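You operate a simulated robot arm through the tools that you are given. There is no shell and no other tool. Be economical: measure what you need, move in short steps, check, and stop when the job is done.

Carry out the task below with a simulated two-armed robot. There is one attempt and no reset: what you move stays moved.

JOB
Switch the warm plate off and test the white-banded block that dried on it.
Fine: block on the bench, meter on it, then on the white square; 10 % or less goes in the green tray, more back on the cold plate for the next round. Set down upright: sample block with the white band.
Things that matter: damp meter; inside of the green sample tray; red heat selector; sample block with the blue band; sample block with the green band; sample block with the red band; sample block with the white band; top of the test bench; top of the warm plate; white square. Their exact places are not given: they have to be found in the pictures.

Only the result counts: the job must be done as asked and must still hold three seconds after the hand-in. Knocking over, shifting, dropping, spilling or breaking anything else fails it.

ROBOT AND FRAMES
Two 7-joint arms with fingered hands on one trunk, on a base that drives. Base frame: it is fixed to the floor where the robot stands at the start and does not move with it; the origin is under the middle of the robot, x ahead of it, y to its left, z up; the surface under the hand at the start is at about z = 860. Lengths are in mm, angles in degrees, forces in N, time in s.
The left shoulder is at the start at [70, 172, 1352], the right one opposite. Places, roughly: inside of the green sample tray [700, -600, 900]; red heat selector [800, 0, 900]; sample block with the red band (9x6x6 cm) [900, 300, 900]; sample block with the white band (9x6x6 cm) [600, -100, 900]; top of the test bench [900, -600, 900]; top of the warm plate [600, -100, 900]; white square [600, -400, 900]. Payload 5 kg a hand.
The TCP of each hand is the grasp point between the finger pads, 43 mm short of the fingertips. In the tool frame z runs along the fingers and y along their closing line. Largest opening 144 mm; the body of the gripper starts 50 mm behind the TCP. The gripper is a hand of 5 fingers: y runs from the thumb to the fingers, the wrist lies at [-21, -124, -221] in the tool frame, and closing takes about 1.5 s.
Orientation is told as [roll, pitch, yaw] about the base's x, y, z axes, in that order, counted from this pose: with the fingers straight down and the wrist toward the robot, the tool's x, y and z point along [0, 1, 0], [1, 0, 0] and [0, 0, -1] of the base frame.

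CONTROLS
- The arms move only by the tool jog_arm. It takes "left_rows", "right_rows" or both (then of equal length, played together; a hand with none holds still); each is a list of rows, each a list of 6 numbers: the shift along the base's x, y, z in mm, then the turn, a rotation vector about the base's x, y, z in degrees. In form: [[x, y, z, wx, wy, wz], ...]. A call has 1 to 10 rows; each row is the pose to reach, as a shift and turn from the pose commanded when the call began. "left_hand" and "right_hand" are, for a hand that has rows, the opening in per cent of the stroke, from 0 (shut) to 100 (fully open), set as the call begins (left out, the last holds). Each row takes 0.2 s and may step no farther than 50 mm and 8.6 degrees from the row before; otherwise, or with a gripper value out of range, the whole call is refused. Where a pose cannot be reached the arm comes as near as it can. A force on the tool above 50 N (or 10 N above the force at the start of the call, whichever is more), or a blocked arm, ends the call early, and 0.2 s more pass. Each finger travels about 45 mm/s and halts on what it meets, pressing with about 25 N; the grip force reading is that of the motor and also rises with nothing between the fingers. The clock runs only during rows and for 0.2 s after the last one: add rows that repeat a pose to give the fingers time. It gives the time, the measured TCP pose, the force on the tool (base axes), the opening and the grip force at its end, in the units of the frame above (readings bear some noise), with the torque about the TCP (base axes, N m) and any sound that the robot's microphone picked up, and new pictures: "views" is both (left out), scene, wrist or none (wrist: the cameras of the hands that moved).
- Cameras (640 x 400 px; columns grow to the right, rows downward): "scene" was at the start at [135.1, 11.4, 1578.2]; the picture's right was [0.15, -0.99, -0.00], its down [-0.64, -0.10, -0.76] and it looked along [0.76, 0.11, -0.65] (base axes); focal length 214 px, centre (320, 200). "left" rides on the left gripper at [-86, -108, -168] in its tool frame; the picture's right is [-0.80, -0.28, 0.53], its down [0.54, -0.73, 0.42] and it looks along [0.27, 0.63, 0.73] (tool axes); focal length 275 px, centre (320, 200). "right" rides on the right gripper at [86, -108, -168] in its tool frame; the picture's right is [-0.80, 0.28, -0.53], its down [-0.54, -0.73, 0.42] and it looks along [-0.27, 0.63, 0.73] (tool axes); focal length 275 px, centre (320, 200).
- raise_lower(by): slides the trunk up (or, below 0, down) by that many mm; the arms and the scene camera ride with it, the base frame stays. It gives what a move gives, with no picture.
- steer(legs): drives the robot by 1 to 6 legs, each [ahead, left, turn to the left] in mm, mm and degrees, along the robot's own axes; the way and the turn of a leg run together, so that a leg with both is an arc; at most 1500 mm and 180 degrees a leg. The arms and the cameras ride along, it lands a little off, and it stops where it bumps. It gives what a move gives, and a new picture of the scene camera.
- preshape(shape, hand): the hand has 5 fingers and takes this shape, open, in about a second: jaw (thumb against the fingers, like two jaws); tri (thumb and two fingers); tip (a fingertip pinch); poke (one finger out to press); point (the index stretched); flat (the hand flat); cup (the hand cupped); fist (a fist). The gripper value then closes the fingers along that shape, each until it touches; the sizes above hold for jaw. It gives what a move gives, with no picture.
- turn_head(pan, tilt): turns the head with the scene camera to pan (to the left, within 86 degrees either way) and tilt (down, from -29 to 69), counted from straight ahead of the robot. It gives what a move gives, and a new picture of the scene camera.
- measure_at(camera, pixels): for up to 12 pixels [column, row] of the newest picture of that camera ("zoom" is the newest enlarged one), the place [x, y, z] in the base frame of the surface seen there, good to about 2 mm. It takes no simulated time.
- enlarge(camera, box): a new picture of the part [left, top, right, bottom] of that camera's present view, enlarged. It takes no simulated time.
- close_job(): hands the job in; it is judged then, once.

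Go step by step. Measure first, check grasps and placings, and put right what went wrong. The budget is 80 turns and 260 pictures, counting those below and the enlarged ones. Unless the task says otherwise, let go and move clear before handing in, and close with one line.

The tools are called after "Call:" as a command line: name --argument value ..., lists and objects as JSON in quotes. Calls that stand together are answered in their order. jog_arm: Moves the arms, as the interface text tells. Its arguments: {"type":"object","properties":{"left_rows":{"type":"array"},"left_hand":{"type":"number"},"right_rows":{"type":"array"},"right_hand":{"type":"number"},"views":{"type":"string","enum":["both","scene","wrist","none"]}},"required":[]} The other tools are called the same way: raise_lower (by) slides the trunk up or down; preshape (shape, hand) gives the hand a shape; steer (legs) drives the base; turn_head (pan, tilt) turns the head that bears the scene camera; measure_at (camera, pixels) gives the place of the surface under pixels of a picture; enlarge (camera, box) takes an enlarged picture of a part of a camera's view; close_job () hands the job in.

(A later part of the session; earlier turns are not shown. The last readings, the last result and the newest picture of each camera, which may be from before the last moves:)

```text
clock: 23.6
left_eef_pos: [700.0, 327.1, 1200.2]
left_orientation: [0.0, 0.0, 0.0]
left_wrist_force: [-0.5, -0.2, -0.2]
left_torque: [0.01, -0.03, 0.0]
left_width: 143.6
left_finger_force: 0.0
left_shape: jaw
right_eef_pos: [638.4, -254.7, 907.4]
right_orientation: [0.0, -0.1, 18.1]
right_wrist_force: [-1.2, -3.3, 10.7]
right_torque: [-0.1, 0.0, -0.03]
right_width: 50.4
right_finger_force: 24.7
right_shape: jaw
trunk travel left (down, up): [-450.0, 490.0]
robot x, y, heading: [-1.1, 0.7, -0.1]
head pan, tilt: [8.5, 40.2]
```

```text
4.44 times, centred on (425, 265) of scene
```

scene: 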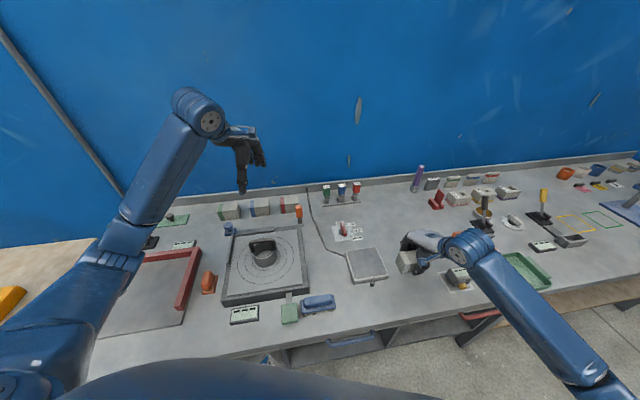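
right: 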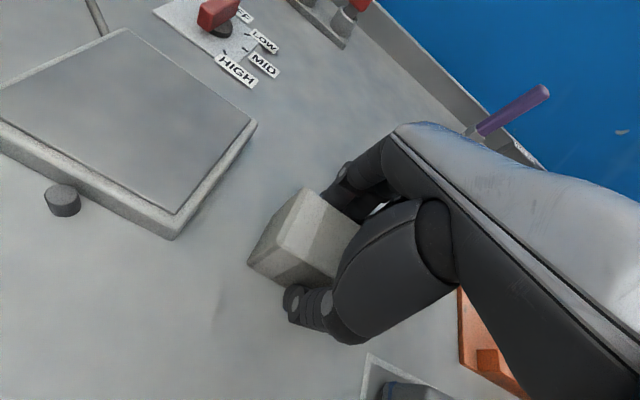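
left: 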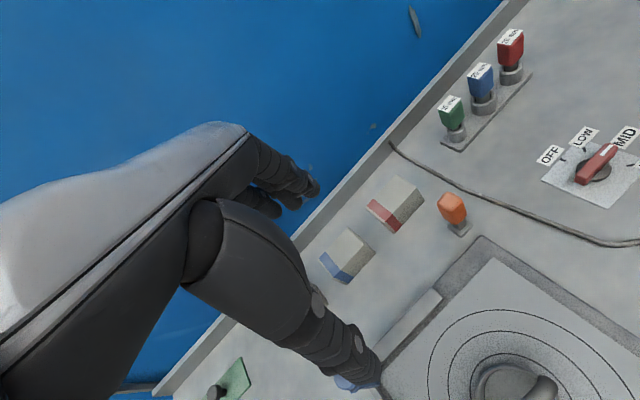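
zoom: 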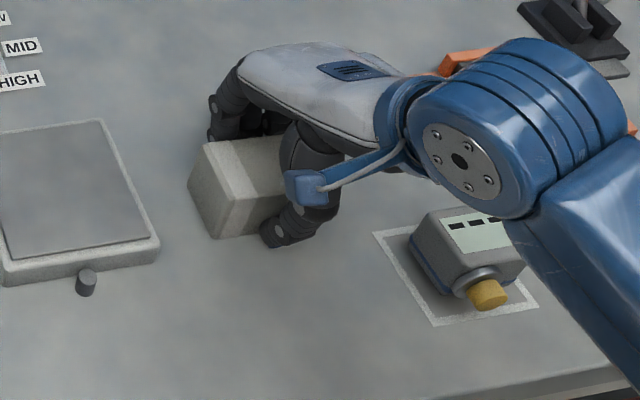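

Bench contact confirmed (10.7 N up). Release, lift, and swing toward the meter.

Call:
jog_arm --right_rows '[[0, 0, 1, 0, 0, 0], [0, 0, 1, 0, 0, 0], [0, 0, 1, 0, 0, 0], [0, 0, 1, 0, 0, 0], [0, 0, 1, 0, 0, 0], [0, 0, 1, 0, 0, 0], [0, 0, 30, 0, 0, 0], [0, 0, 80, 0, 0, 0], [0, 0, 130, 0, 0, 0], [0, 0, 180, 0, 0, 0]]' --right_hand 85 --views "scene"

Call:
jog_arm --right_rows '[[-10, -40, 0, 0, 0, 0], [-20, -80, 0, 0, 0, 0], [-30, -120, 0, 0, 0, 0], [-36, -152, 0, 0, 0, 0], [-36, -152, 0, 0, 0, 0]]' --views "both"

Call:
enlarge --camera "right" --box '[180, 180, 340, 340]'

Call:
enlarge --camera "scene" --box '[390, 230, 490, 300]'

```text
clock: 25.8
left_eef_pos: [702.5, 328.5, 1198.6]
left_orientation: [0.0, 0.0, 0.0]
left_wrist_force: [-1.0, 0.0, 0.1]
left_torque: [0.0, 0.02, 0.02]
left_width: 143.7
left_finger_force: 0.1
left_shape: jaw
right_eef_pos: [638.5, -253.1, 1083.3]
right_orientation: [0.1, 0.1, 18.1]
right_wrist_force: [0.3, 1.1, -0.6]
right_torque: [-0.03, -0.02, 0.0]
right_width: 122.1
right_finger_force: 0.1
right_shape: jaw
trunk travel left (down, up): [-450.0, 490.0]
robot x, y, heading: [0.5, -1.2, -0.2]
head pan, tilt: [8.5, 40.2]
```

scene: 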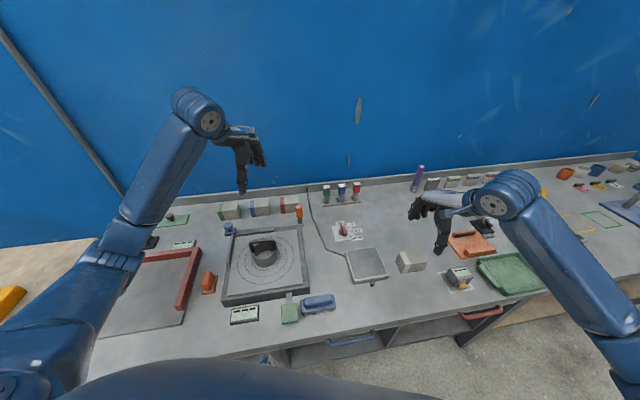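

```text
clock: 27.0
left_eef_pos: [702.5, 328.5, 1199.2]
left_orientation: [0.0, 0.1, -0.1]
left_wrist_force: [0.6, 0.4, 0.8]
left_torque: [-0.03, 0.0, 0.0]
left_width: 143.4
left_finger_force: 0.0
left_shape: jaw
right_eef_pos: [602.7, -405.8, 1087.8]
right_orientation: [0.0, 0.0, 18.1]
right_wrist_force: [0.2, 0.5, 0.5]
right_torque: [-0.03, 0.02, 0.01]
right_width: 122.0
right_finger_force: 0.1
right_shape: jaw
trunk travel left (down, up): [-450.0, 490.0]
robot x, y, heading: [-1.5, 0.5, -0.0]
head pan, tilt: [8.5, 40.2]
```

scene: 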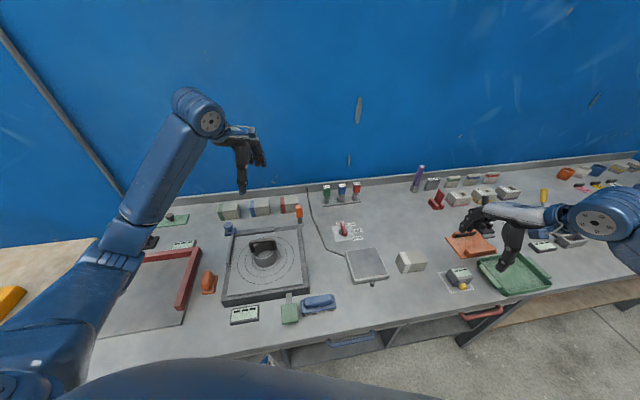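
right: 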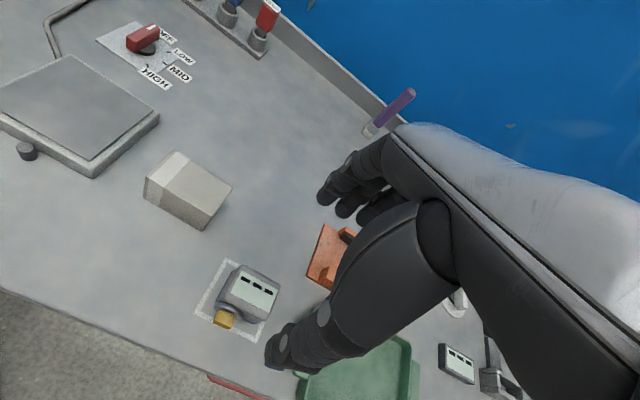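

```text
2.50 times, centred on (260, 260) of right
```

zoom: 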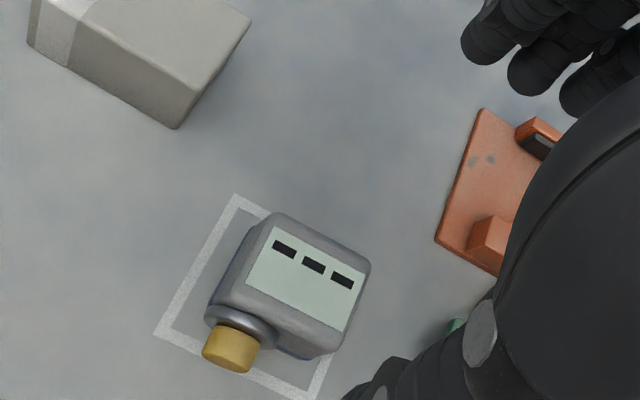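

```text
5.71 times, centred on (440, 265) of scene
```

zoom: 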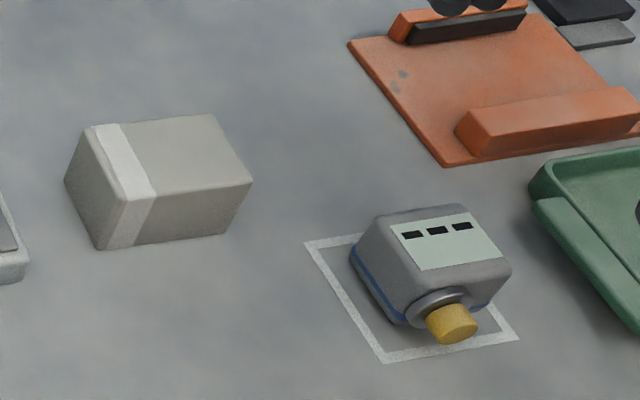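

The meter is a ~55 mm box with a display on top, blue foot and yellow knob toward the robot. Measuring its outline and the block's new place.

Call:
measure_at --camera "zoom" --pixels '[[383, 220], [465, 208], [506, 260], [410, 296], [452, 320], [450, 298], [355, 250], [503, 285], [100, 128], [206, 118], [245, 180], [126, 197]]'

Call:
measure_at --camera "right" --pixels '[[243, 268], [278, 283], [263, 318], [226, 302], [224, 316], [228, 306], [250, 290], [177, 153], [231, 187], [207, 217], [147, 179], [185, 185]]'

```text
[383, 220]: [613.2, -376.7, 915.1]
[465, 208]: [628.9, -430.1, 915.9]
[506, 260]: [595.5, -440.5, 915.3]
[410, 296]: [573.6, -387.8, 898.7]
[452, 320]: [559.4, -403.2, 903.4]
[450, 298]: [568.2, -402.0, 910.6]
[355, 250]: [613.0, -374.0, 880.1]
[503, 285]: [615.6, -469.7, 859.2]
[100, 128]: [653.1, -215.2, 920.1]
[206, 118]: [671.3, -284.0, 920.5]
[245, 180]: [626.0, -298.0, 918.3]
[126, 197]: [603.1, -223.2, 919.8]
```

```text
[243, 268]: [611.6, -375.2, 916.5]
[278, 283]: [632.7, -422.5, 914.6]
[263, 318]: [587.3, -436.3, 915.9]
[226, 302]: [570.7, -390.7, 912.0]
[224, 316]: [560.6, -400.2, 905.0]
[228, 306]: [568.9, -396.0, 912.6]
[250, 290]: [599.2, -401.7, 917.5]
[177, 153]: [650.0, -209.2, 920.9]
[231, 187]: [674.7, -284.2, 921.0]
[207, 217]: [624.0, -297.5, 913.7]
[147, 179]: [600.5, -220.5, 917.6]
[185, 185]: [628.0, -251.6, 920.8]
```

Meter body is about 54 × 45 mm, centre (603,-406), top z 917, with the knob at (562,-401). I'll grip it across its sides (yaw 108) so the knob is untouched; rotate the hand above it first.

Call:
jog_arm --right_rows '[[0, 0, 0, 0, 0, 8.5], [0, 0, 0, 0, 0, 17], [0, 0, 0, 0, 0, 25.5], [0, 0, 0, 0, 0, 34], [0, 0, 0, 0, 0, 42.5], [0, 0, 0, 0, 0, 51], [0, 0, 0, 0, 0, 59.5], [0, 0, 0, 0, 0, 68], [0, 0, 0, 0, 0, 76.5], [0, 0, 0, 0, 0, 85]]' --views "none"

Call:
jog_arm --right_rows '[[0, 0, -30, 0, 0, 5], [0, 0, -70, 0, 0, 5], [0, 0, -100, 0, 0, 5], [0, 0, -120, 0, 0, 5], [0, 0, -120, 0, 0, 5]]' --views "both"

Call:
enlarge --camera "scene" --box '[410, 210, 520, 310]'

```text
clock: 29.2
left_eef_pos: [702.5, 327.7, 1199.0]
left_orientation: [0.0, 0.1, -0.1]
left_wrist_force: [-0.8, 0.9, 1.0]
left_torque: [0.01, 0.01, 0.01]
left_width: 143.5
left_finger_force: 0.1
left_shape: jaw
right_eef_pos: [603.3, -405.9, 1086.6]
right_orientation: [0.1, 0.0, 103.3]
right_wrist_force: [0.2, -0.3, 0.1]
right_torque: [0.01, 0.01, 0.0]
right_width: 122.3
right_finger_force: 0.2
right_shape: jaw
trunk travel left (down, up): [-450.0, 490.0]
robot x, y, heading: [-0.6, -1.3, 0.1]
head pan, tilt: [8.5, 40.2]
```

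```text
clock: 30.4
left_eef_pos: [701.9, 327.7, 1199.8]
left_orientation: [0.0, 0.0, 0.0]
left_wrist_force: [-0.3, -0.3, 0.2]
left_torque: [0.0, -0.02, -0.02]
left_width: 143.7
left_finger_force: 0.0
left_shape: jaw
right_eef_pos: [602.5, -406.0, 965.9]
right_orientation: [0.0, 0.0, 108.1]
right_wrist_force: [-0.1, -0.2, -0.1]
right_torque: [-0.03, -0.01, -0.03]
right_width: 122.2
right_finger_force: 0.1
right_shape: jaw
trunk travel left (down, up): [-450.0, 490.0]
robot x, y, heading: [-0.5, 0.9, 0.0]
head pan, tilt: [8.5, 40.2]
```

scene: 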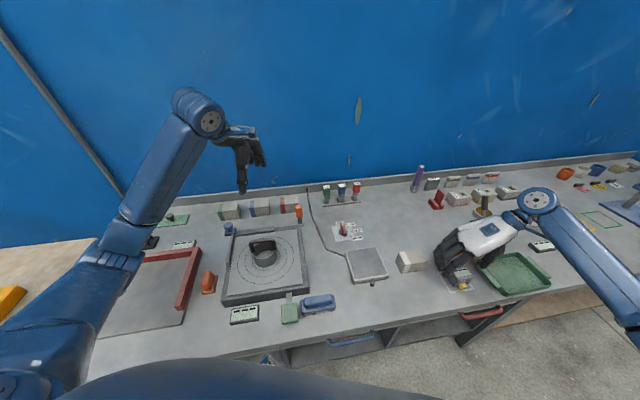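
right: 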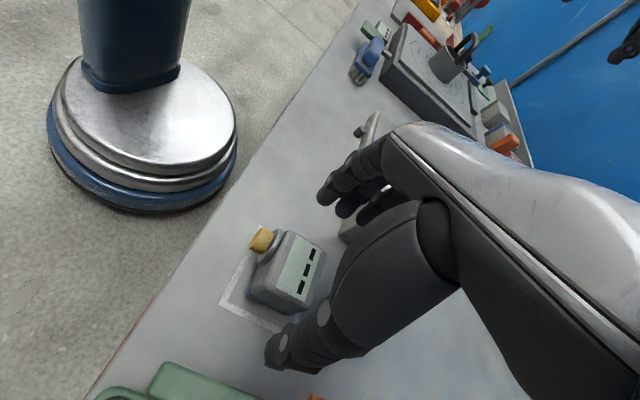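

```text
4.00 times, centred on (465, 260) of scene
```

zoom: 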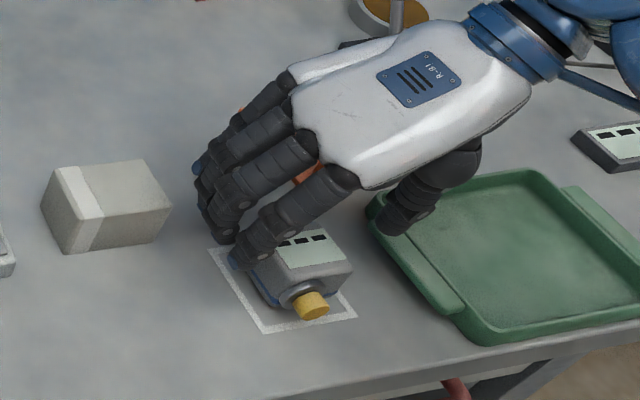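

Hand straddles the meter; the thumb side is near the tray, so I narrow the opening to 72 % and go down.

Call:
jog_arm --right_rows '[[0, 0, 0, 0, 0, 0], [0, 0, -5, 0, 0, 0], [0, 0, -20, 0, 0, 0], [0, 0, -35, 0, 0, 0], [0, 0, -45, 0, 0, 0], [0, 0, -53, 0, 0, 0], [0, 0, -53, 0, 0, 0]]' --right_hand 72 --views "wrist"

Call:
enlarge --camera "scene" --box '[410, 210, 520, 310]'

```text
clock: 32.0
left_eef_pos: [701.2, 327.9, 1199.3]
left_orientation: [0.0, 0.0, 0.1]
left_wrist_force: [0.4, 0.8, 0.5]
left_torque: [-0.01, 0.01, 0.0]
left_width: 143.7
left_finger_force: 0.0
left_shape: jaw
right_eef_pos: [602.5, -407.2, 914.6]
right_orientation: [0.0, 0.0, 108.0]
right_wrist_force: [-0.3, -0.1, -0.7]
right_torque: [0.01, 0.02, 0.01]
right_width: 104.2
right_finger_force: 0.2
right_shape: jaw
trunk travel left (down, up): [-450.0, 490.0]
robot x, y, heading: [1.8, -1.4, -0.0]
head pan, tilt: [8.5, 40.2]
```

right: 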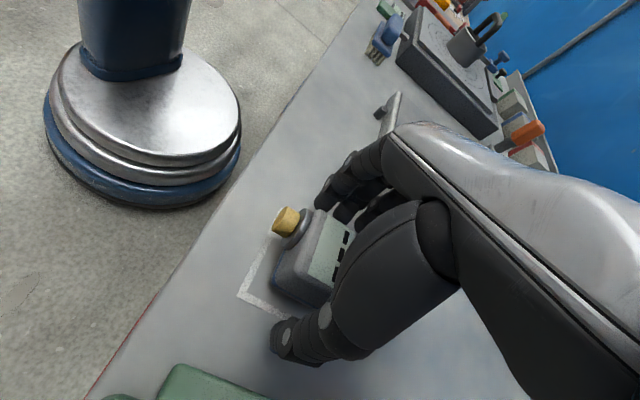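

```text
4.00 times, centred on (465, 260) of scene
```

zoom: 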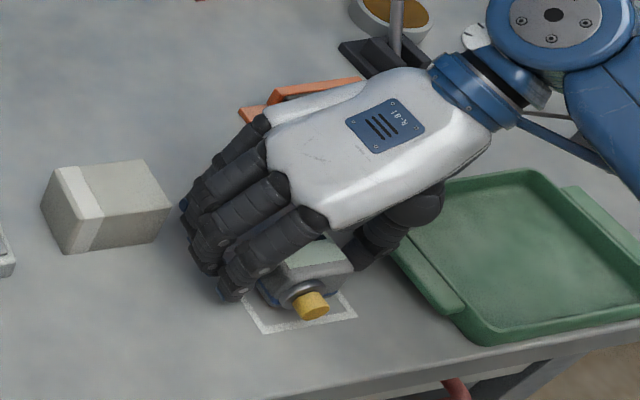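

Straddled cleanly, knob clear of the index finger. Close.

Call:
jog_arm --right_rows '[[0, 0, 0, 0, 0, 0], [0, 0, 0, 0, 0, 0], [0, 0, 0, 0, 0, 0], [0, 0, 0, 0, 0, 0], [0, 0, 0, 0, 0, 0], [0, 0, 0, 0, 0, 0]]' --right_hand 20 --views "wrist"

Call:
enlarge --camera "scene" --box '[410, 210, 520, 310]'

```text
clock: 33.4
left_eef_pos: [702.6, 327.8, 1200.1]
left_orientation: [0.0, 0.1, -0.1]
left_wrist_force: [-0.1, 0.8, -0.4]
left_torque: [0.0, 0.02, -0.01]
left_width: 143.5
left_finger_force: 0.1
left_shape: jaw
right_eef_pos: [603.1, -406.6, 914.3]
right_orientation: [0.0, 0.0, 108.0]
right_wrist_force: [0.5, -0.3, -0.1]
right_torque: [0.02, -0.04, 0.04]
right_width: 56.3
right_finger_force: 24.6
right_shape: jaw
trunk travel left (down, up): [-450.0, 490.0]
robot x, y, heading: [2.9, -0.5, 0.1]
head pan, tilt: [8.5, 40.2]
```

right: 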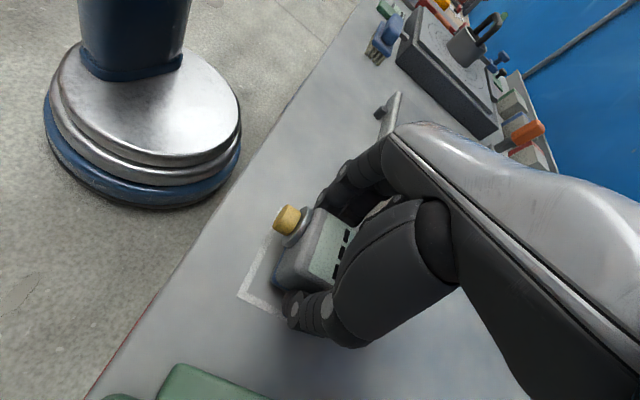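

```text
4.00 times, centred on (465, 260) of scene
```

zoom: 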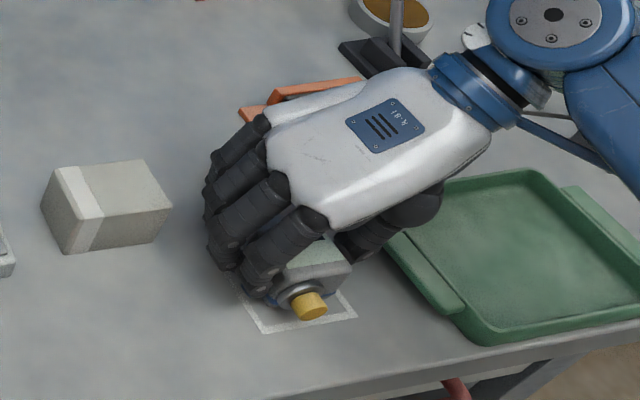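

Meter gripped (56 mm). Lift 90 mm and carry over the block centre (638,-255).

Call:
jog_arm --right_rows '[[0, 0, 15, 0, 0, 0], [0, 0, 55, 0, 0, 0], [0, 0, 90, 0, 0, 0], [9, 38, 90, 0, 0, 0], [18, 76, 90, 0, 0, 0], [27, 114, 90, 0, 0, 0], [35.5, 151.5, 90, 0, 0, 0], [35.5, 151.5, 90, 0, 0, 0]]' --views "both"

Call:
enlarge --camera "scene" --box '[370, 200, 470, 290]'

```text
clock: 35.2
left_eef_pos: [701.4, 327.4, 1198.2]
left_orientation: [0.0, 0.0, 0.0]
left_wrist_force: [-0.5, -0.1, -0.4]
left_torque: [0.05, -0.02, 0.02]
left_width: 143.6
left_finger_force: 0.0
left_shape: jaw
right_eef_pos: [636.9, -257.6, 1001.7]
right_orientation: [0.0, 0.0, 108.1]
right_wrist_force: [-1.2, -1.0, -4.5]
right_torque: [0.0, -0.02, -0.03]
right_width: 56.3
right_finger_force: 25.3
right_shape: jaw
trunk travel left (down, up): [-450.0, 490.0]
robot x, y, heading: [-2.5, 1.4, -0.2]
head pan, tilt: [8.5, 40.2]
```

scene: 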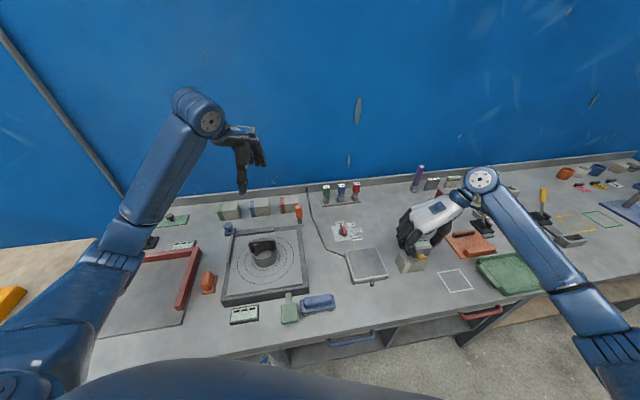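
right: 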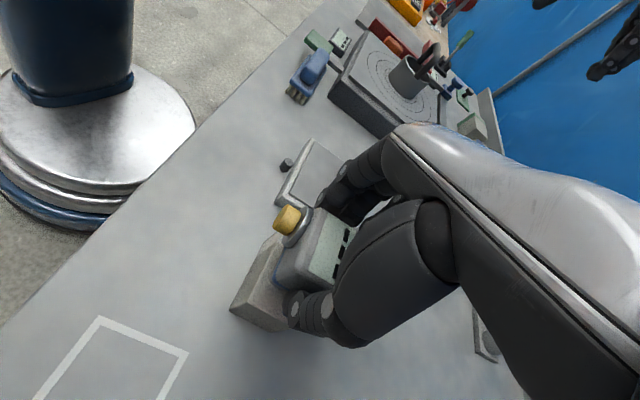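

```text
4.44 times, centred on (420, 245) of scene
```

zoom: 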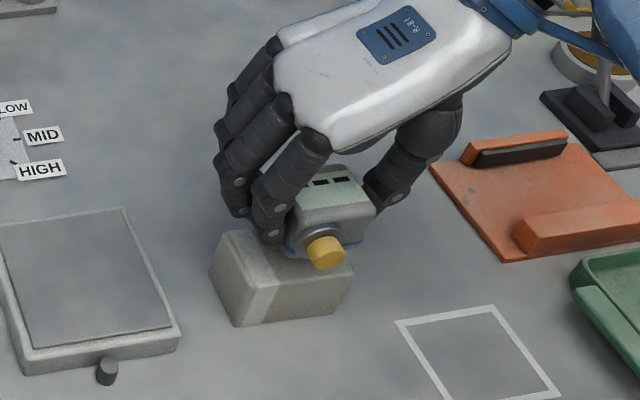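

Meter is over the block. Lower to just above, then in small steps.

Call:
jog_arm --right_rows '[[0.5, 1.5, -12, 0, 0, 0], [0.5, 1.5, -22, 0, 0, 0], [0.5, 1.5, -26, 0, 0, 0], [0.5, 1.5, -28, 0, 0, 0], [0.5, 1.5, -28, 0, 0, 0]]' --views "none"

Call:
enlarge --camera "scene" --box '[370, 200, 470, 290]'

```text
clock: 36.4
left_eef_pos: [702.2, 328.2, 1199.9]
left_orientation: [0.0, 0.1, 0.0]
left_wrist_force: [-0.4, 0.1, 0.1]
left_torque: [0.01, -0.02, -0.01]
left_width: 143.7
left_finger_force: 0.0
left_shape: jaw
right_eef_pos: [638.0, -253.7, 975.0]
right_orientation: [0.0, 0.1, 108.1]
right_wrist_force: [0.3, 0.1, -3.5]
right_torque: [-0.01, -0.05, 0.0]
right_width: 56.4
right_finger_force: 24.5
right_shape: jaw
trunk travel left (down, up): [-450.0, 490.0]
robot x, y, heading: [1.6, 1.1, 0.1]
head pan, tilt: [8.5, 40.2]
```

```text
4.44 times, centred on (420, 245) of scene
```

zoom: 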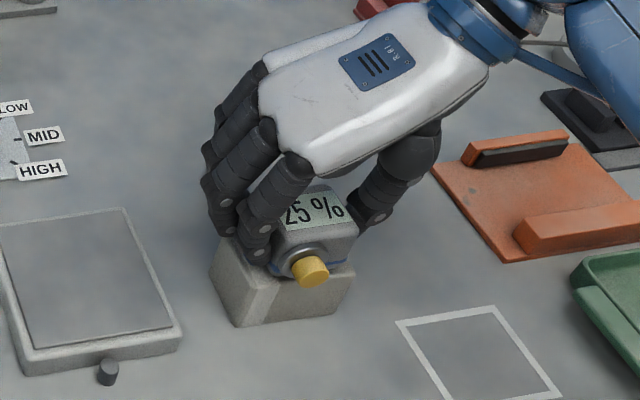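

The display lit up with something like "25 %". I'll set it down fully and read the whole display.

Call:
jog_arm --right_rows '[[0, 0, -1, 0, 0, 0], [0, 0, -2, 0, 0, 0], [0, 0, -3, 0, 0, 0], [0, 0, -3, 0, 0, 0]]' --views "wrist"

Call:
enlarge --camera "scene" --box '[400, 230, 460, 280]'

Call:
enlarge --camera "right" --box '[220, 180, 380, 330]'

```text
clock: 37.4
left_eef_pos: [701.3, 327.5, 1200.4]
left_orientation: [0.1, 0.0, 0.0]
left_wrist_force: [0.1, 0.5, -0.6]
left_torque: [0.0, -0.02, -0.03]
left_width: 143.7
left_finger_force: 0.1
left_shape: jaw
right_eef_pos: [638.6, -253.5, 973.0]
right_orientation: [-0.1, 0.0, 108.2]
right_wrist_force: [-0.9, -0.7, 9.1]
right_torque: [0.1, 0.05, 0.02]
right_width: 56.9
right_finger_force: 25.1
right_shape: jaw
trunk travel left (down, up): [-450.0, 490.0]
robot x, y, heading: [3.5, -2.0, 0.1]
head pan, tilt: [8.5, 40.2]
```

right: 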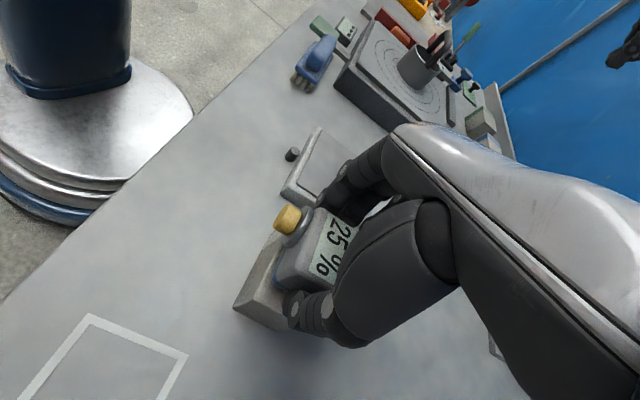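

```text
8.00 times, centred on (430, 255) of scene
```

zoom: 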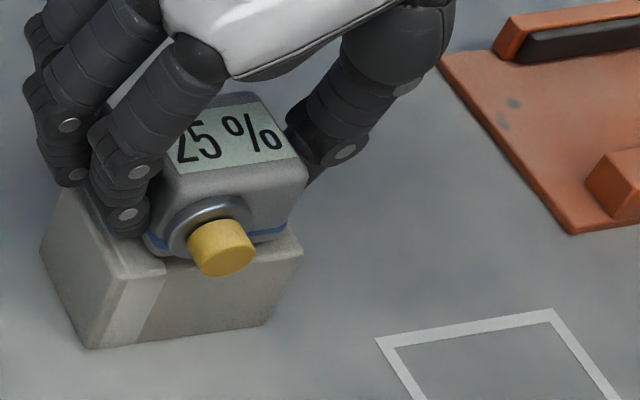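

```text
2.67 times, centred on (300, 255) of right
```

zoom: 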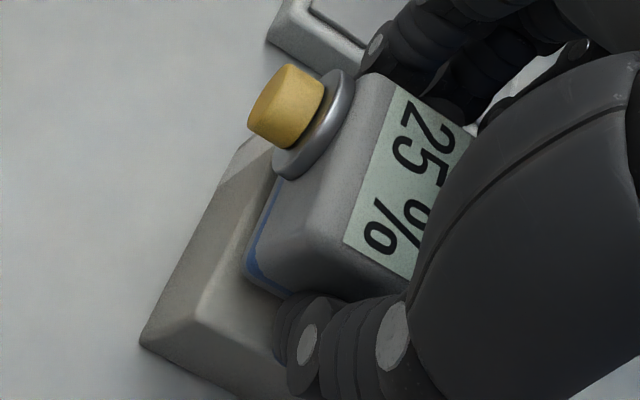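

The meter bears on the block (9 N) and seems to show "25 %". I'll let go and lift to read the whole display unobstructed and see whether it settles.

Call:
jog_arm --right_rows '[[0, 0, 2, 0, 0, 0], [0, 0, 2, 0, 0, 0], [0, 0, 2, 0, 0, 0], [0, 0, 2, 0, 0, 0], [0, 0, 2, 0, 0, 0], [0, 0, 15, 0, 0, 0], [0, 0, 50, 0, 0, 0], [0, 0, 90, 0, 0, 0], [0, -40, 110, 0, 0, 0], [0, -80, 110, 0, 0, 0]]' --right_hand 72 --views "wrist"

Call:
enlarge --camera "scene" --box '[390, 230, 450, 280]'

Call:
enlarge --camera "right" --box '[220, 80, 400, 230]'

```text
clock: 39.6
left_eef_pos: [701.1, 327.6, 1200.0]
left_orientation: [0.0, 0.0, 0.1]
left_wrist_force: [-0.7, 0.2, -0.5]
left_torque: [0.06, -0.02, -0.01]
left_width: 143.9
left_finger_force: 0.0
left_shape: jaw
right_eef_pos: [637.0, -332.1, 1083.4]
right_orientation: [0.0, -0.1, 108.2]
right_wrist_force: [-0.7, 0.8, 0.2]
right_torque: [0.02, 0.01, -0.03]
right_width: 103.7
right_finger_force: 0.1
right_shape: jaw
trunk travel left (down, up): [-450.0, 490.0]
robot x, y, heading: [-0.9, 4.2, 0.2]
head pan, tilt: [8.5, 40.2]
```

right: 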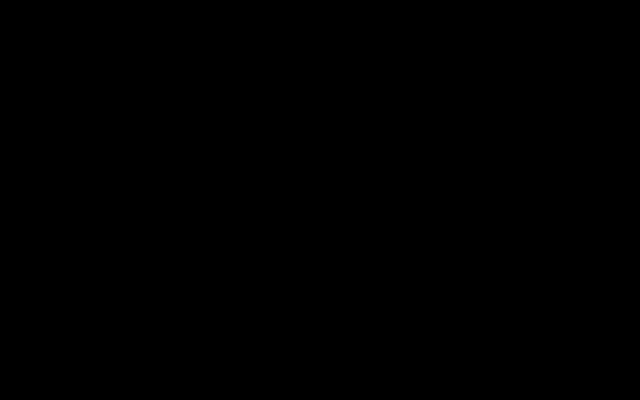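

```text
8.00 times, centred on (420, 255) of scene
```

zoom: 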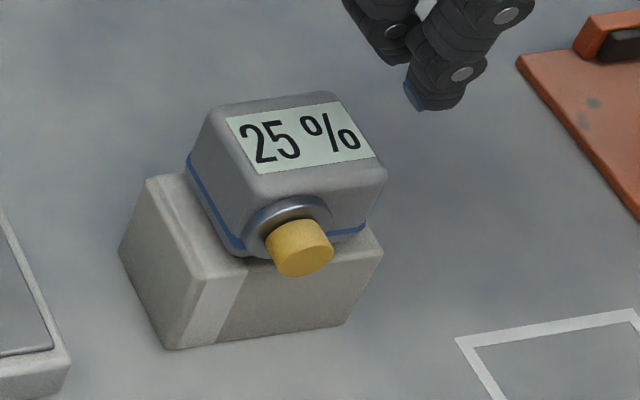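

```text
2.67 times, centred on (310, 155) of right
```

zoom: 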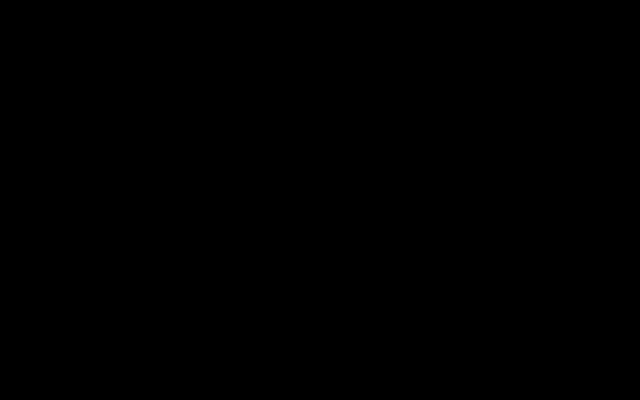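

Display reads a clear "25 %"; the right wrist camera is black (dropout). I'll wait a little for the reading to settle and recheck both.

Call:
jog_arm --right_rows '[[0, 0, 0, 0, 0, 0], [0, 0, 0, 0, 0, 0], [0, 0, 0, 0, 0, 0], [0, 0, 0, 0, 0, 0], [0, 0, 0, 0, 0, 0], [0, 0, 0, 0, 0, 0], [0, 0, 0, 0, 0, 0], [0, 0, 0, 0, 0, 0], [0, 0, 0, 0, 0, 0], [0, 0, 0, 0, 0, 0]]' --views "both"

Call:
enlarge --camera "scene" --box '[390, 230, 450, 280]'

```text
clock: 41.8
left_eef_pos: [701.2, 327.4, 1199.0]
left_orientation: [0.0, 0.0, 0.1]
left_wrist_force: [1.0, 0.0, 0.0]
left_torque: [-0.02, -0.02, 0.01]
left_width: 143.6
left_finger_force: 0.0
left_shape: jaw
right_eef_pos: [637.2, -332.1, 1084.5]
right_orientation: [0.0, 0.0, 108.0]
right_wrist_force: [0.0, -0.1, -0.2]
right_torque: [-0.02, 0.0, -0.05]
right_width: 103.5
right_finger_force: 0.1
right_shape: jaw
trunk travel left (down, up): [-450.0, 490.0]
robot x, y, heading: [1.7, -1.0, 0.0]
head pan, tilt: [8.5, 40.2]
```

scene: 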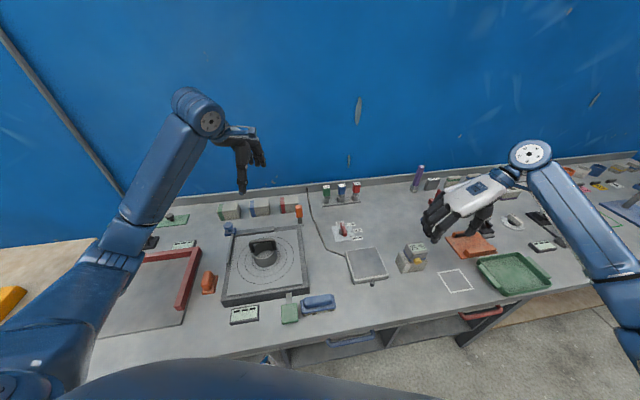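
right: 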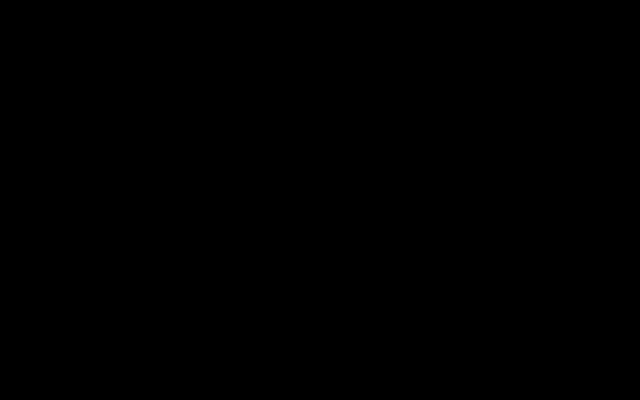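

```text
8.00 times, centred on (420, 255) of scene
```

zoom: 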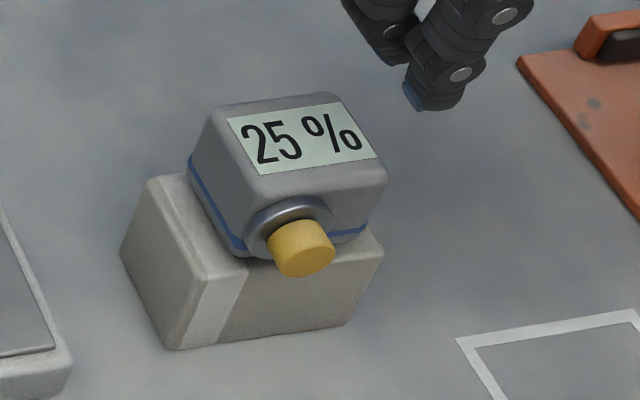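

The reading holds at 25 %, so the block goes back on the cold plate. The wrist camera is out; I'll rely on the scene camera. Go back over the meter and descend to the grip height (TCP ~973).

Call:
measure_at --camera "zoom" --pixels '[[214, 112], [330, 97], [380, 168], [258, 196], [300, 130], [458, 340], [632, 314], [190, 165], [225, 230]]'

Call:
jog_arm --right_rows '[[0, 40, 0, 0, 0, 0], [1, 78.5, 0, 0, 0, 0], [1, 78.5, -20, 0, 0, 0], [1, 78.5, -60, 0, 0, 0], [1, 78.5, -95, 0, 0, 0], [1, 78.5, -109.5, 0, 0, 0], [1, 78.5, -109.5, 0, 0, 0]]' --views "none"

Call:
enlarge --camera "scene" --box '[390, 220, 470, 290]'

```text
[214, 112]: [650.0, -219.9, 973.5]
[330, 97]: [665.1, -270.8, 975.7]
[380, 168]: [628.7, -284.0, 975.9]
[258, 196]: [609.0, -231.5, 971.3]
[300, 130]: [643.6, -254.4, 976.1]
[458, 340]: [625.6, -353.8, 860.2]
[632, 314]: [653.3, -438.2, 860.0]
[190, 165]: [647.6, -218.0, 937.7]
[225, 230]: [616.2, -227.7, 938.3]
```

```text
clock: 43.4
left_eef_pos: [701.8, 328.3, 1198.4]
left_orientation: [0.0, 0.0, 0.0]
left_wrist_force: [0.2, 0.4, 0.5]
left_torque: [-0.01, -0.02, -0.01]
left_width: 143.7
left_finger_force: 0.2
left_shape: jaw
right_eef_pos: [640.7, -257.3, 971.7]
right_orientation: [0.0, 0.0, 108.1]
right_wrist_force: [1.0, -0.9, -0.4]
right_torque: [-0.02, 0.02, 0.01]
right_width: 103.6
right_finger_force: 0.0
right_shape: jaw
trunk travel left (down, up): [-450.0, 490.0]
robot x, y, heading: [-3.3, 0.7, -0.1]
head pan, tilt: [8.5, 40.2]
```

```text
5.71 times, centred on (430, 255) of scene
```

zoom: 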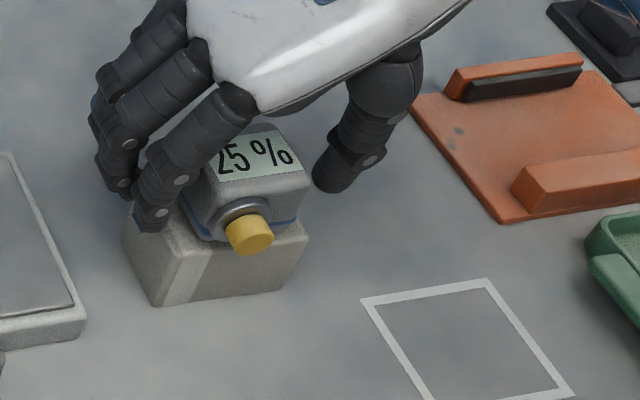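

Positioned as before. Close, then lift the meter.

Call:
jog_arm --right_rows '[[0, 0, 0, 0, 0, 0], [0, 0, 0, 0, 0, 0], [0, 0, 0, 0, 0, 0], [0, 0, 0, 0, 0, 0], [0, 0, 0, 0, 0, 0], [0, 0, 0, 0, 0, 0], [0, 0, 8, 0, 0, 0], [0, 0, 30, 0, 0, 0], [0, 0, 30, 0, 0, 0]]' --right_hand 20 --views "none"

Call:
enlarge --camera "scene" --box '[390, 220, 470, 290]'

```text
clock: 45.4
left_eef_pos: [702.6, 328.0, 1199.6]
left_orientation: [0.0, 0.2, 0.0]
left_wrist_force: [-0.1, -0.5, 0.1]
left_torque: [0.04, 0.0, 0.03]
left_width: 143.7
left_finger_force: 0.0
left_shape: jaw
right_eef_pos: [640.6, -257.8, 1003.4]
right_orientation: [-0.1, 0.1, 108.1]
right_wrist_force: [0.1, 0.2, -3.7]
right_torque: [-0.01, -0.03, 0.06]
right_width: 56.9
right_finger_force: 24.8
right_shape: jaw
trunk travel left (down, up): [-450.0, 490.0]
robot x, y, heading: [1.2, -1.8, 0.1]
head pan, tilt: [8.5, 40.2]
```

```text
5.71 times, centred on (430, 255) of scene
```

zoom: 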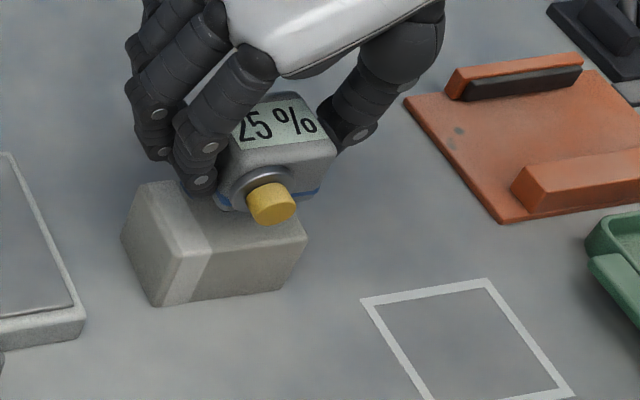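

Meter lifted cleanly, block undisturbed. Carry it over the white square, staying ~10 mm above.

Call:
jog_arm --right_rows '[[0, 0, 15, 0, 0, 0], [-9, -37, 15, 0, 0, 0], [-19, -75, 15, 0, 0, 0], [-28, -113, 15, 0, 0, 0], [-37.6, -150, 15, 0, 0, 0], [-37.6, -150, -25, 0, 0, 0], [-37.6, -150, -60, 0, 0, 0], [-37.6, -150, -80, 0, 0, 0], [-37.6, -150, -80, 0, 0, 0]]' --views "none"

Call:
enlarge --camera "scene" --box '[420, 230, 510, 310]'

```text
clock: 47.4
left_eef_pos: [702.5, 328.6, 1198.6]
left_orientation: [0.1, 0.0, 0.0]
left_wrist_force: [0.1, -0.7, -0.3]
left_torque: [-0.01, 0.01, 0.0]
left_width: 143.7
left_finger_force: 0.0
left_shape: jaw
right_eef_pos: [601.8, -405.1, 922.5]
right_orientation: [-0.1, 0.0, 108.1]
right_wrist_force: [-0.2, 0.7, -3.5]
right_torque: [-0.03, 0.02, 0.02]
right_width: 56.5
right_finger_force: 24.8
right_shape: jaw
trunk travel left (down, up): [-450.0, 490.0]
robot x, y, heading: [-2.9, 0.9, 0.0]
head pan, tilt: [8.5, 40.2]
```

```text
5.00 times, centred on (465, 270) of scene
```

zoom: 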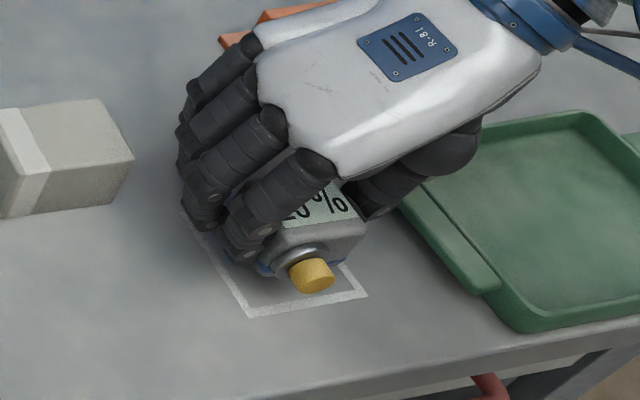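

Aligned with the square. Lower gently until contact.

Call:
jog_arm --right_rows '[[0, 0, -4, 0, 0, 0], [0, 0, -7, 0, 0, 0], [0, 0, -9, 0, 0, 0], [0, 0, -10, 0, 0, 0], [0, 0, -10, 0, 0, 0]]' --views "none"

```text
clock: 48.6
left_eef_pos: [702.1, 327.9, 1199.1]
left_orientation: [0.0, 0.1, 0.1]
left_wrist_force: [0.3, 1.1, -0.5]
left_torque: [-0.02, -0.03, -0.02]
left_width: 143.7
left_finger_force: 0.1
left_shape: jaw
right_eef_pos: [601.2, -405.6, 912.1]
right_orientation: [-0.1, 0.0, 108.1]
right_wrist_force: [-0.1, 0.2, -3.3]
right_torque: [-0.01, -0.01, 0.01]
right_width: 56.3
right_finger_force: 24.5
right_shape: jaw
trunk travel left (down, up): [-450.0, 490.0]
robot x, y, heading: [-2.2, 0.7, 0.2]
head pan, tilt: [8.5, 40.2]
```

Call:
jog_arm --right_rows '[[0, 0, -1, 0, 0, 0], [0, 0, -2, 0, 0, 0], [0, 0, -2, 0, 0, 0]]' --views "none"

```text
clock: 49.4
left_eef_pos: [702.9, 327.2, 1198.1]
left_orientation: [0.2, 0.2, 0.0]
left_wrist_force: [-0.4, 0.4, -0.2]
left_torque: [0.04, 0.0, 0.01]
left_width: 143.5
left_finger_force: 0.0
left_shape: jaw
right_eef_pos: [601.7, -406.4, 911.3]
right_orientation: [0.0, 0.0, 108.1]
right_wrist_force: [-0.3, 0.1, 0.3]
right_torque: [0.06, 0.03, -0.05]
right_width: 56.5
right_finger_force: 25.0
right_shape: jaw
trunk travel left (down, up): [-450.0, 490.0]
robot x, y, heading: [-3.1, -1.5, -0.1]
head pan, tilt: [8.5, 40.2]
```

Load has gone from -3.4 to 0 N: it is touching. One more millimetre, then release and lift.

Call:
jog_arm --right_rows '[[0, 0, -1, 0, 0, 0], [0, 0, -1, 0, 0, 0]]' --views "none"

Call:
jog_arm --right_rows '[[0, 0, 1, 0, 0, 0], [0, 0, 1, 0, 0, 0], [0, 0, 1, 0, 0, 0], [0, 0, 1, 0, 0, 0], [0, 0, 1, 0, 0, 0], [0, 0, 15, 0, 0, 0], [0, 0, 60, 0, 0, 0], [0, 0, 110, 0, 0, 0], [0, 0, 160, 0, 0, 0], [0, 0, 180, 0, 0, 0]]' --right_hand 72 --views "both"

Call:
enlarge --camera "scene" --box '[390, 230, 510, 310]'

```text
clock: 50.0
left_eef_pos: [701.4, 328.5, 1200.3]
left_orientation: [0.0, -0.1, 0.0]
left_wrist_force: [-0.2, -0.6, 0.0]
left_torque: [0.04, 0.01, -0.02]
left_width: 143.5
left_finger_force: 0.0
left_shape: jaw
right_eef_pos: [600.5, -405.0, 910.5]
right_orientation: [-0.1, 0.0, 108.1]
right_wrist_force: [0.9, -2.3, 3.4]
right_torque: [-0.01, 0.06, 0.03]
right_width: 56.7
right_finger_force: 24.4
right_shape: jaw
trunk travel left (down, up): [-450.0, 490.0]
robot x, y, heading: [1.9, 2.2, 0.1]
head pan, tilt: [8.5, 40.2]
```

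```text
clock: 52.2
left_eef_pos: [701.5, 328.4, 1198.5]
left_orientation: [0.0, 0.1, 0.0]
left_wrist_force: [-0.4, -0.2, 0.5]
left_torque: [0.03, 0.01, 0.02]
left_width: 143.8
left_finger_force: 0.1
left_shape: jaw
right_eef_pos: [601.5, -407.5, 1090.3]
right_orientation: [0.0, 0.0, 108.1]
right_wrist_force: [0.3, -0.4, -0.1]
right_torque: [0.03, 0.01, -0.03]
right_width: 103.6
right_finger_force: 0.0
right_shape: jaw
trunk travel left (down, up): [-450.0, 490.0]
robot x, y, heading: [0.4, -0.4, -0.2]
head pan, tilt: [8.5, 40.2]
```

scene: 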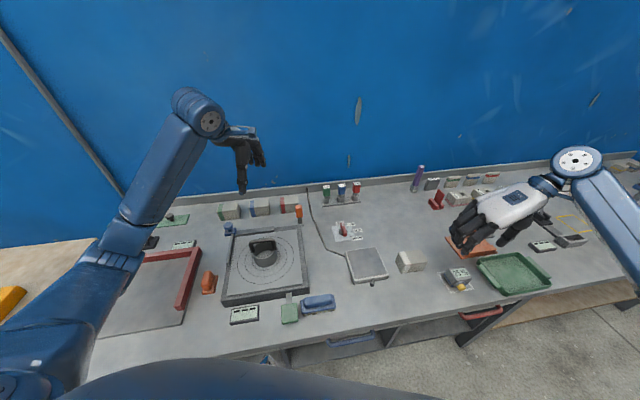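
right: 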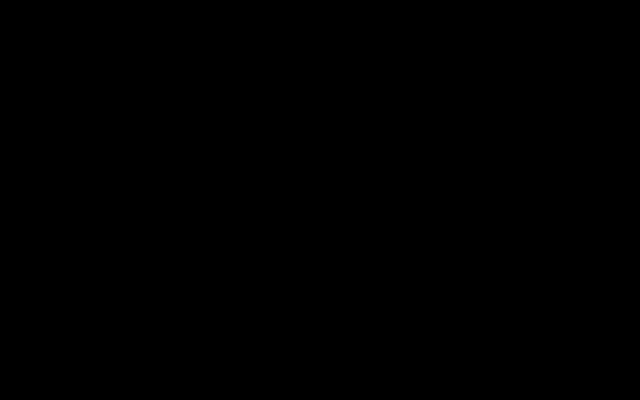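

```text
5.00 times, centred on (450, 270) of scene
```

zoom: 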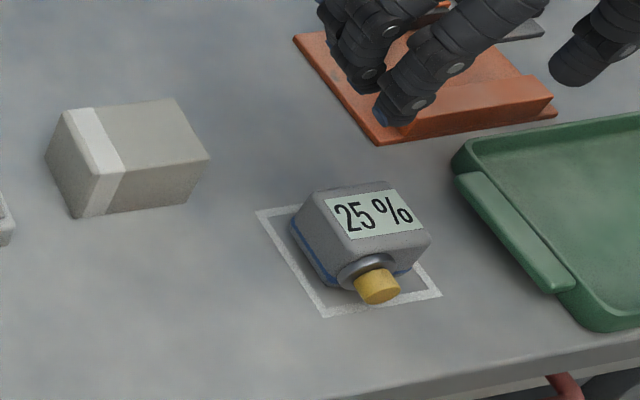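

The meter is back on the white square, reading held. Measure the block and meter, and turn the hand back to yaw 18.

Call:
measure_at --camera "zoom" --pixels '[[68, 117], [172, 104], [205, 157], [98, 170], [314, 195], [386, 185], [425, 237], [350, 247], [262, 213], [325, 312], [437, 293]]'

Call:
jog_arm --right_rows '[[4, 15, 0, 0, 0, -8.5], [8, 30, 0, 0, 0, -17], [12, 45, 0, 0, 0, -25.5], [16, 60, 0, 0, 0, -34], [20, 75, 0, 0, 0, -42.5], [24, 92, 0, 0, 0, -51], [28, 108, 0, 0, 0, -59.5], [32, 124, 0, 0, 0, -68], [36, 140, 0, 0, 0, -76.5], [36, 152, 0, 0, 0, -85]]' --right_hand 85 --views "scene"

```text
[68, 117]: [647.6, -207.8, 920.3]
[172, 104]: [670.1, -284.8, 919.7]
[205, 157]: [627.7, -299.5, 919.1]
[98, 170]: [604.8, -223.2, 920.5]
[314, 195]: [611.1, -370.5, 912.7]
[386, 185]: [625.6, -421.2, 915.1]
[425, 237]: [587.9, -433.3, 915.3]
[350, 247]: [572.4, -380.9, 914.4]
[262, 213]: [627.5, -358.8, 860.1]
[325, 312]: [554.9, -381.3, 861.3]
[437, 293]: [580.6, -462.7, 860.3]
```

```text
clock: 54.4
left_eef_pos: [701.5, 328.5, 1198.3]
left_orientation: [0.0, 0.1, 0.1]
left_wrist_force: [0.1, 1.0, -1.0]
left_torque: [0.04, 0.03, 0.01]
left_width: 143.6
left_finger_force: 0.0
left_shape: jaw
right_eef_pos: [639.2, -251.9, 1090.8]
right_orientation: [0.0, 0.0, 23.1]
right_wrist_force: [-0.7, -0.5, 0.2]
right_torque: [0.01, -0.03, -0.02]
right_width: 122.4
right_finger_force: 0.1
right_shape: jaw
trunk travel left (down, up): [-450.0, 490.0]
robot x, y, heading: [0.8, -1.7, 0.0]
head pan, tilt: [8.5, 40.2]
```

scene: 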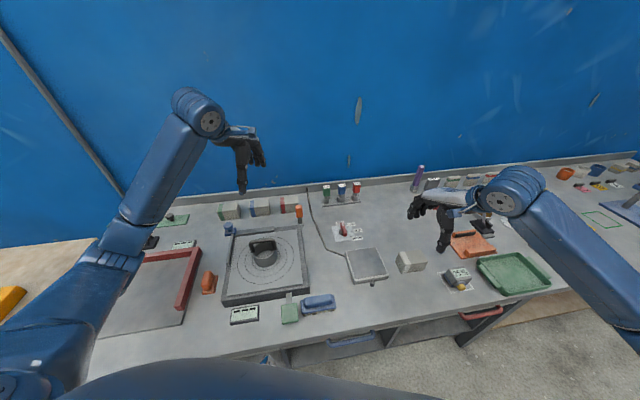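

Meter is well inside the square; block centre (638,-254). Descend on the block at yaw 18.

Call:
jog_arm --right_rows '[[0, 0, -40, 0, 0, -5], [0, 0, -80, 0, 0, -5], [0, 0, -120, 0, 0, -5], [0, 0, -150, 0, 0, -5], [0, 0, -170, 0, 0, -5], [0, 0, -181, 0, 0, -5], [0, 0, -181, 0, 0, -5]]' --views "none"

Call:
enlarge --camera "scene" --box '[370, 220, 490, 310]'

```text
clock: 56.0
left_eef_pos: [701.5, 326.8, 1199.2]
left_orientation: [0.1, 0.0, 0.0]
left_wrist_force: [-1.2, -0.1, 0.4]
left_torque: [0.03, 0.0, 0.03]
left_width: 143.7
left_finger_force: 0.0
left_shape: jaw
right_eef_pos: [638.5, -253.5, 909.4]
right_orientation: [0.0, 0.0, 18.1]
right_wrist_force: [0.2, -0.5, -0.6]
right_torque: [0.01, 0.01, 0.02]
right_width: 122.3
right_finger_force: 0.1
right_shape: jaw
trunk travel left (down, up): [-450.0, 490.0]
robot x, y, heading: [-0.0, 0.3, 0.1]
head pan, tilt: [8.5, 40.2]
```

```text
4.44 times, centred on (430, 265) of scene
```

zoom: 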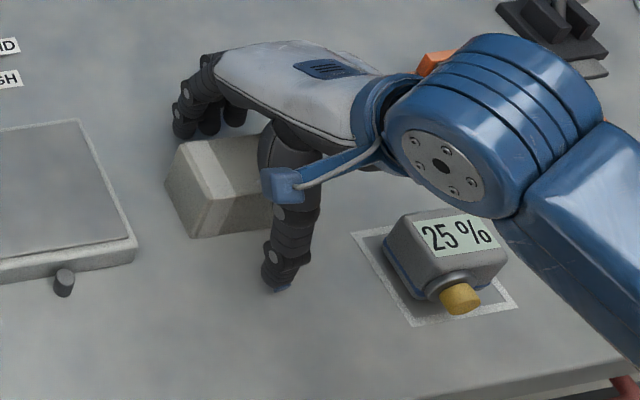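

Straddled like before. Close, then lift 100 mm.

Call:
jog_arm --right_rows '[[0, 0, 0, 0, 0, 0], [0, 0, 0, 0, 0, 0], [0, 0, 0, 0, 0, 0], [0, 0, 0, 0, 0, 0], [0, 0, 0, 0, 0, 0], [0, 0, 0, 0, 0, 0], [0, 0, 10, 0, 0, 0], [0, 0, 50, 0, 0, 0], [0, 0, 100, 0, 0, 0], [0, 0, 130, 0, 0, 0]]' --right_hand 20 --views "scene"

Call:
enlarge --camera "scene" --box '[320, 200, 470, 300]'

Call:
measure_at --camera "scene" --pixels '[[348, 252], [379, 247], [387, 274], [354, 282], [364, 262], [375, 255]]'

```text
clock: 58.2
left_eef_pos: [702.0, 328.1, 1199.3]
left_orientation: [0.0, 0.2, 0.0]
left_wrist_force: [0.5, -0.3, -0.3]
left_torque: [0.01, 0.04, 0.01]
left_width: 143.7
left_finger_force: 0.0
left_shape: jaw
right_eef_pos: [634.8, -254.5, 1035.7]
right_orientation: [0.0, 0.2, 18.0]
right_wrist_force: [-0.5, -1.0, -4.1]
right_torque: [-0.01, 0.03, 0.01]
right_width: 49.7
right_finger_force: 25.1
right_shape: jaw
trunk travel left (down, up): [-450.0, 490.0]
robot x, y, heading: [2.5, -0.0, 0.0]
head pan, tilt: [8.5, 40.2]
```

scene: 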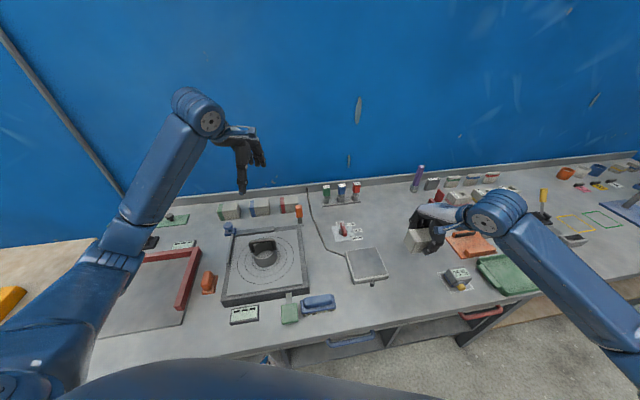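

```text
4.00 times, centred on (395, 250) of scene
```

zoom: 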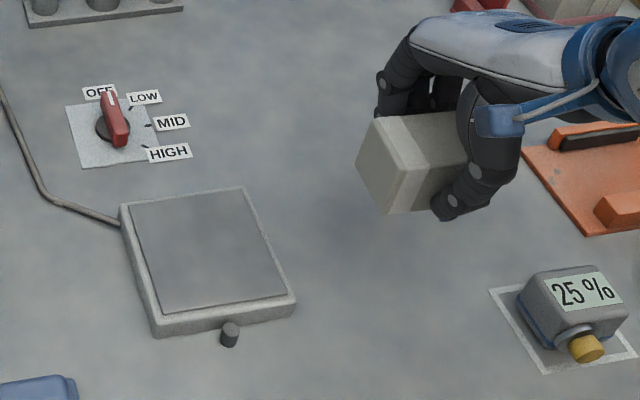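

```text
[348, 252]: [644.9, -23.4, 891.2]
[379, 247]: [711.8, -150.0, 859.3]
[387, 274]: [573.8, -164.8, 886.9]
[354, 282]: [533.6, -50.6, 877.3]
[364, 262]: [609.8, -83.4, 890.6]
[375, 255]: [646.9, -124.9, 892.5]
```

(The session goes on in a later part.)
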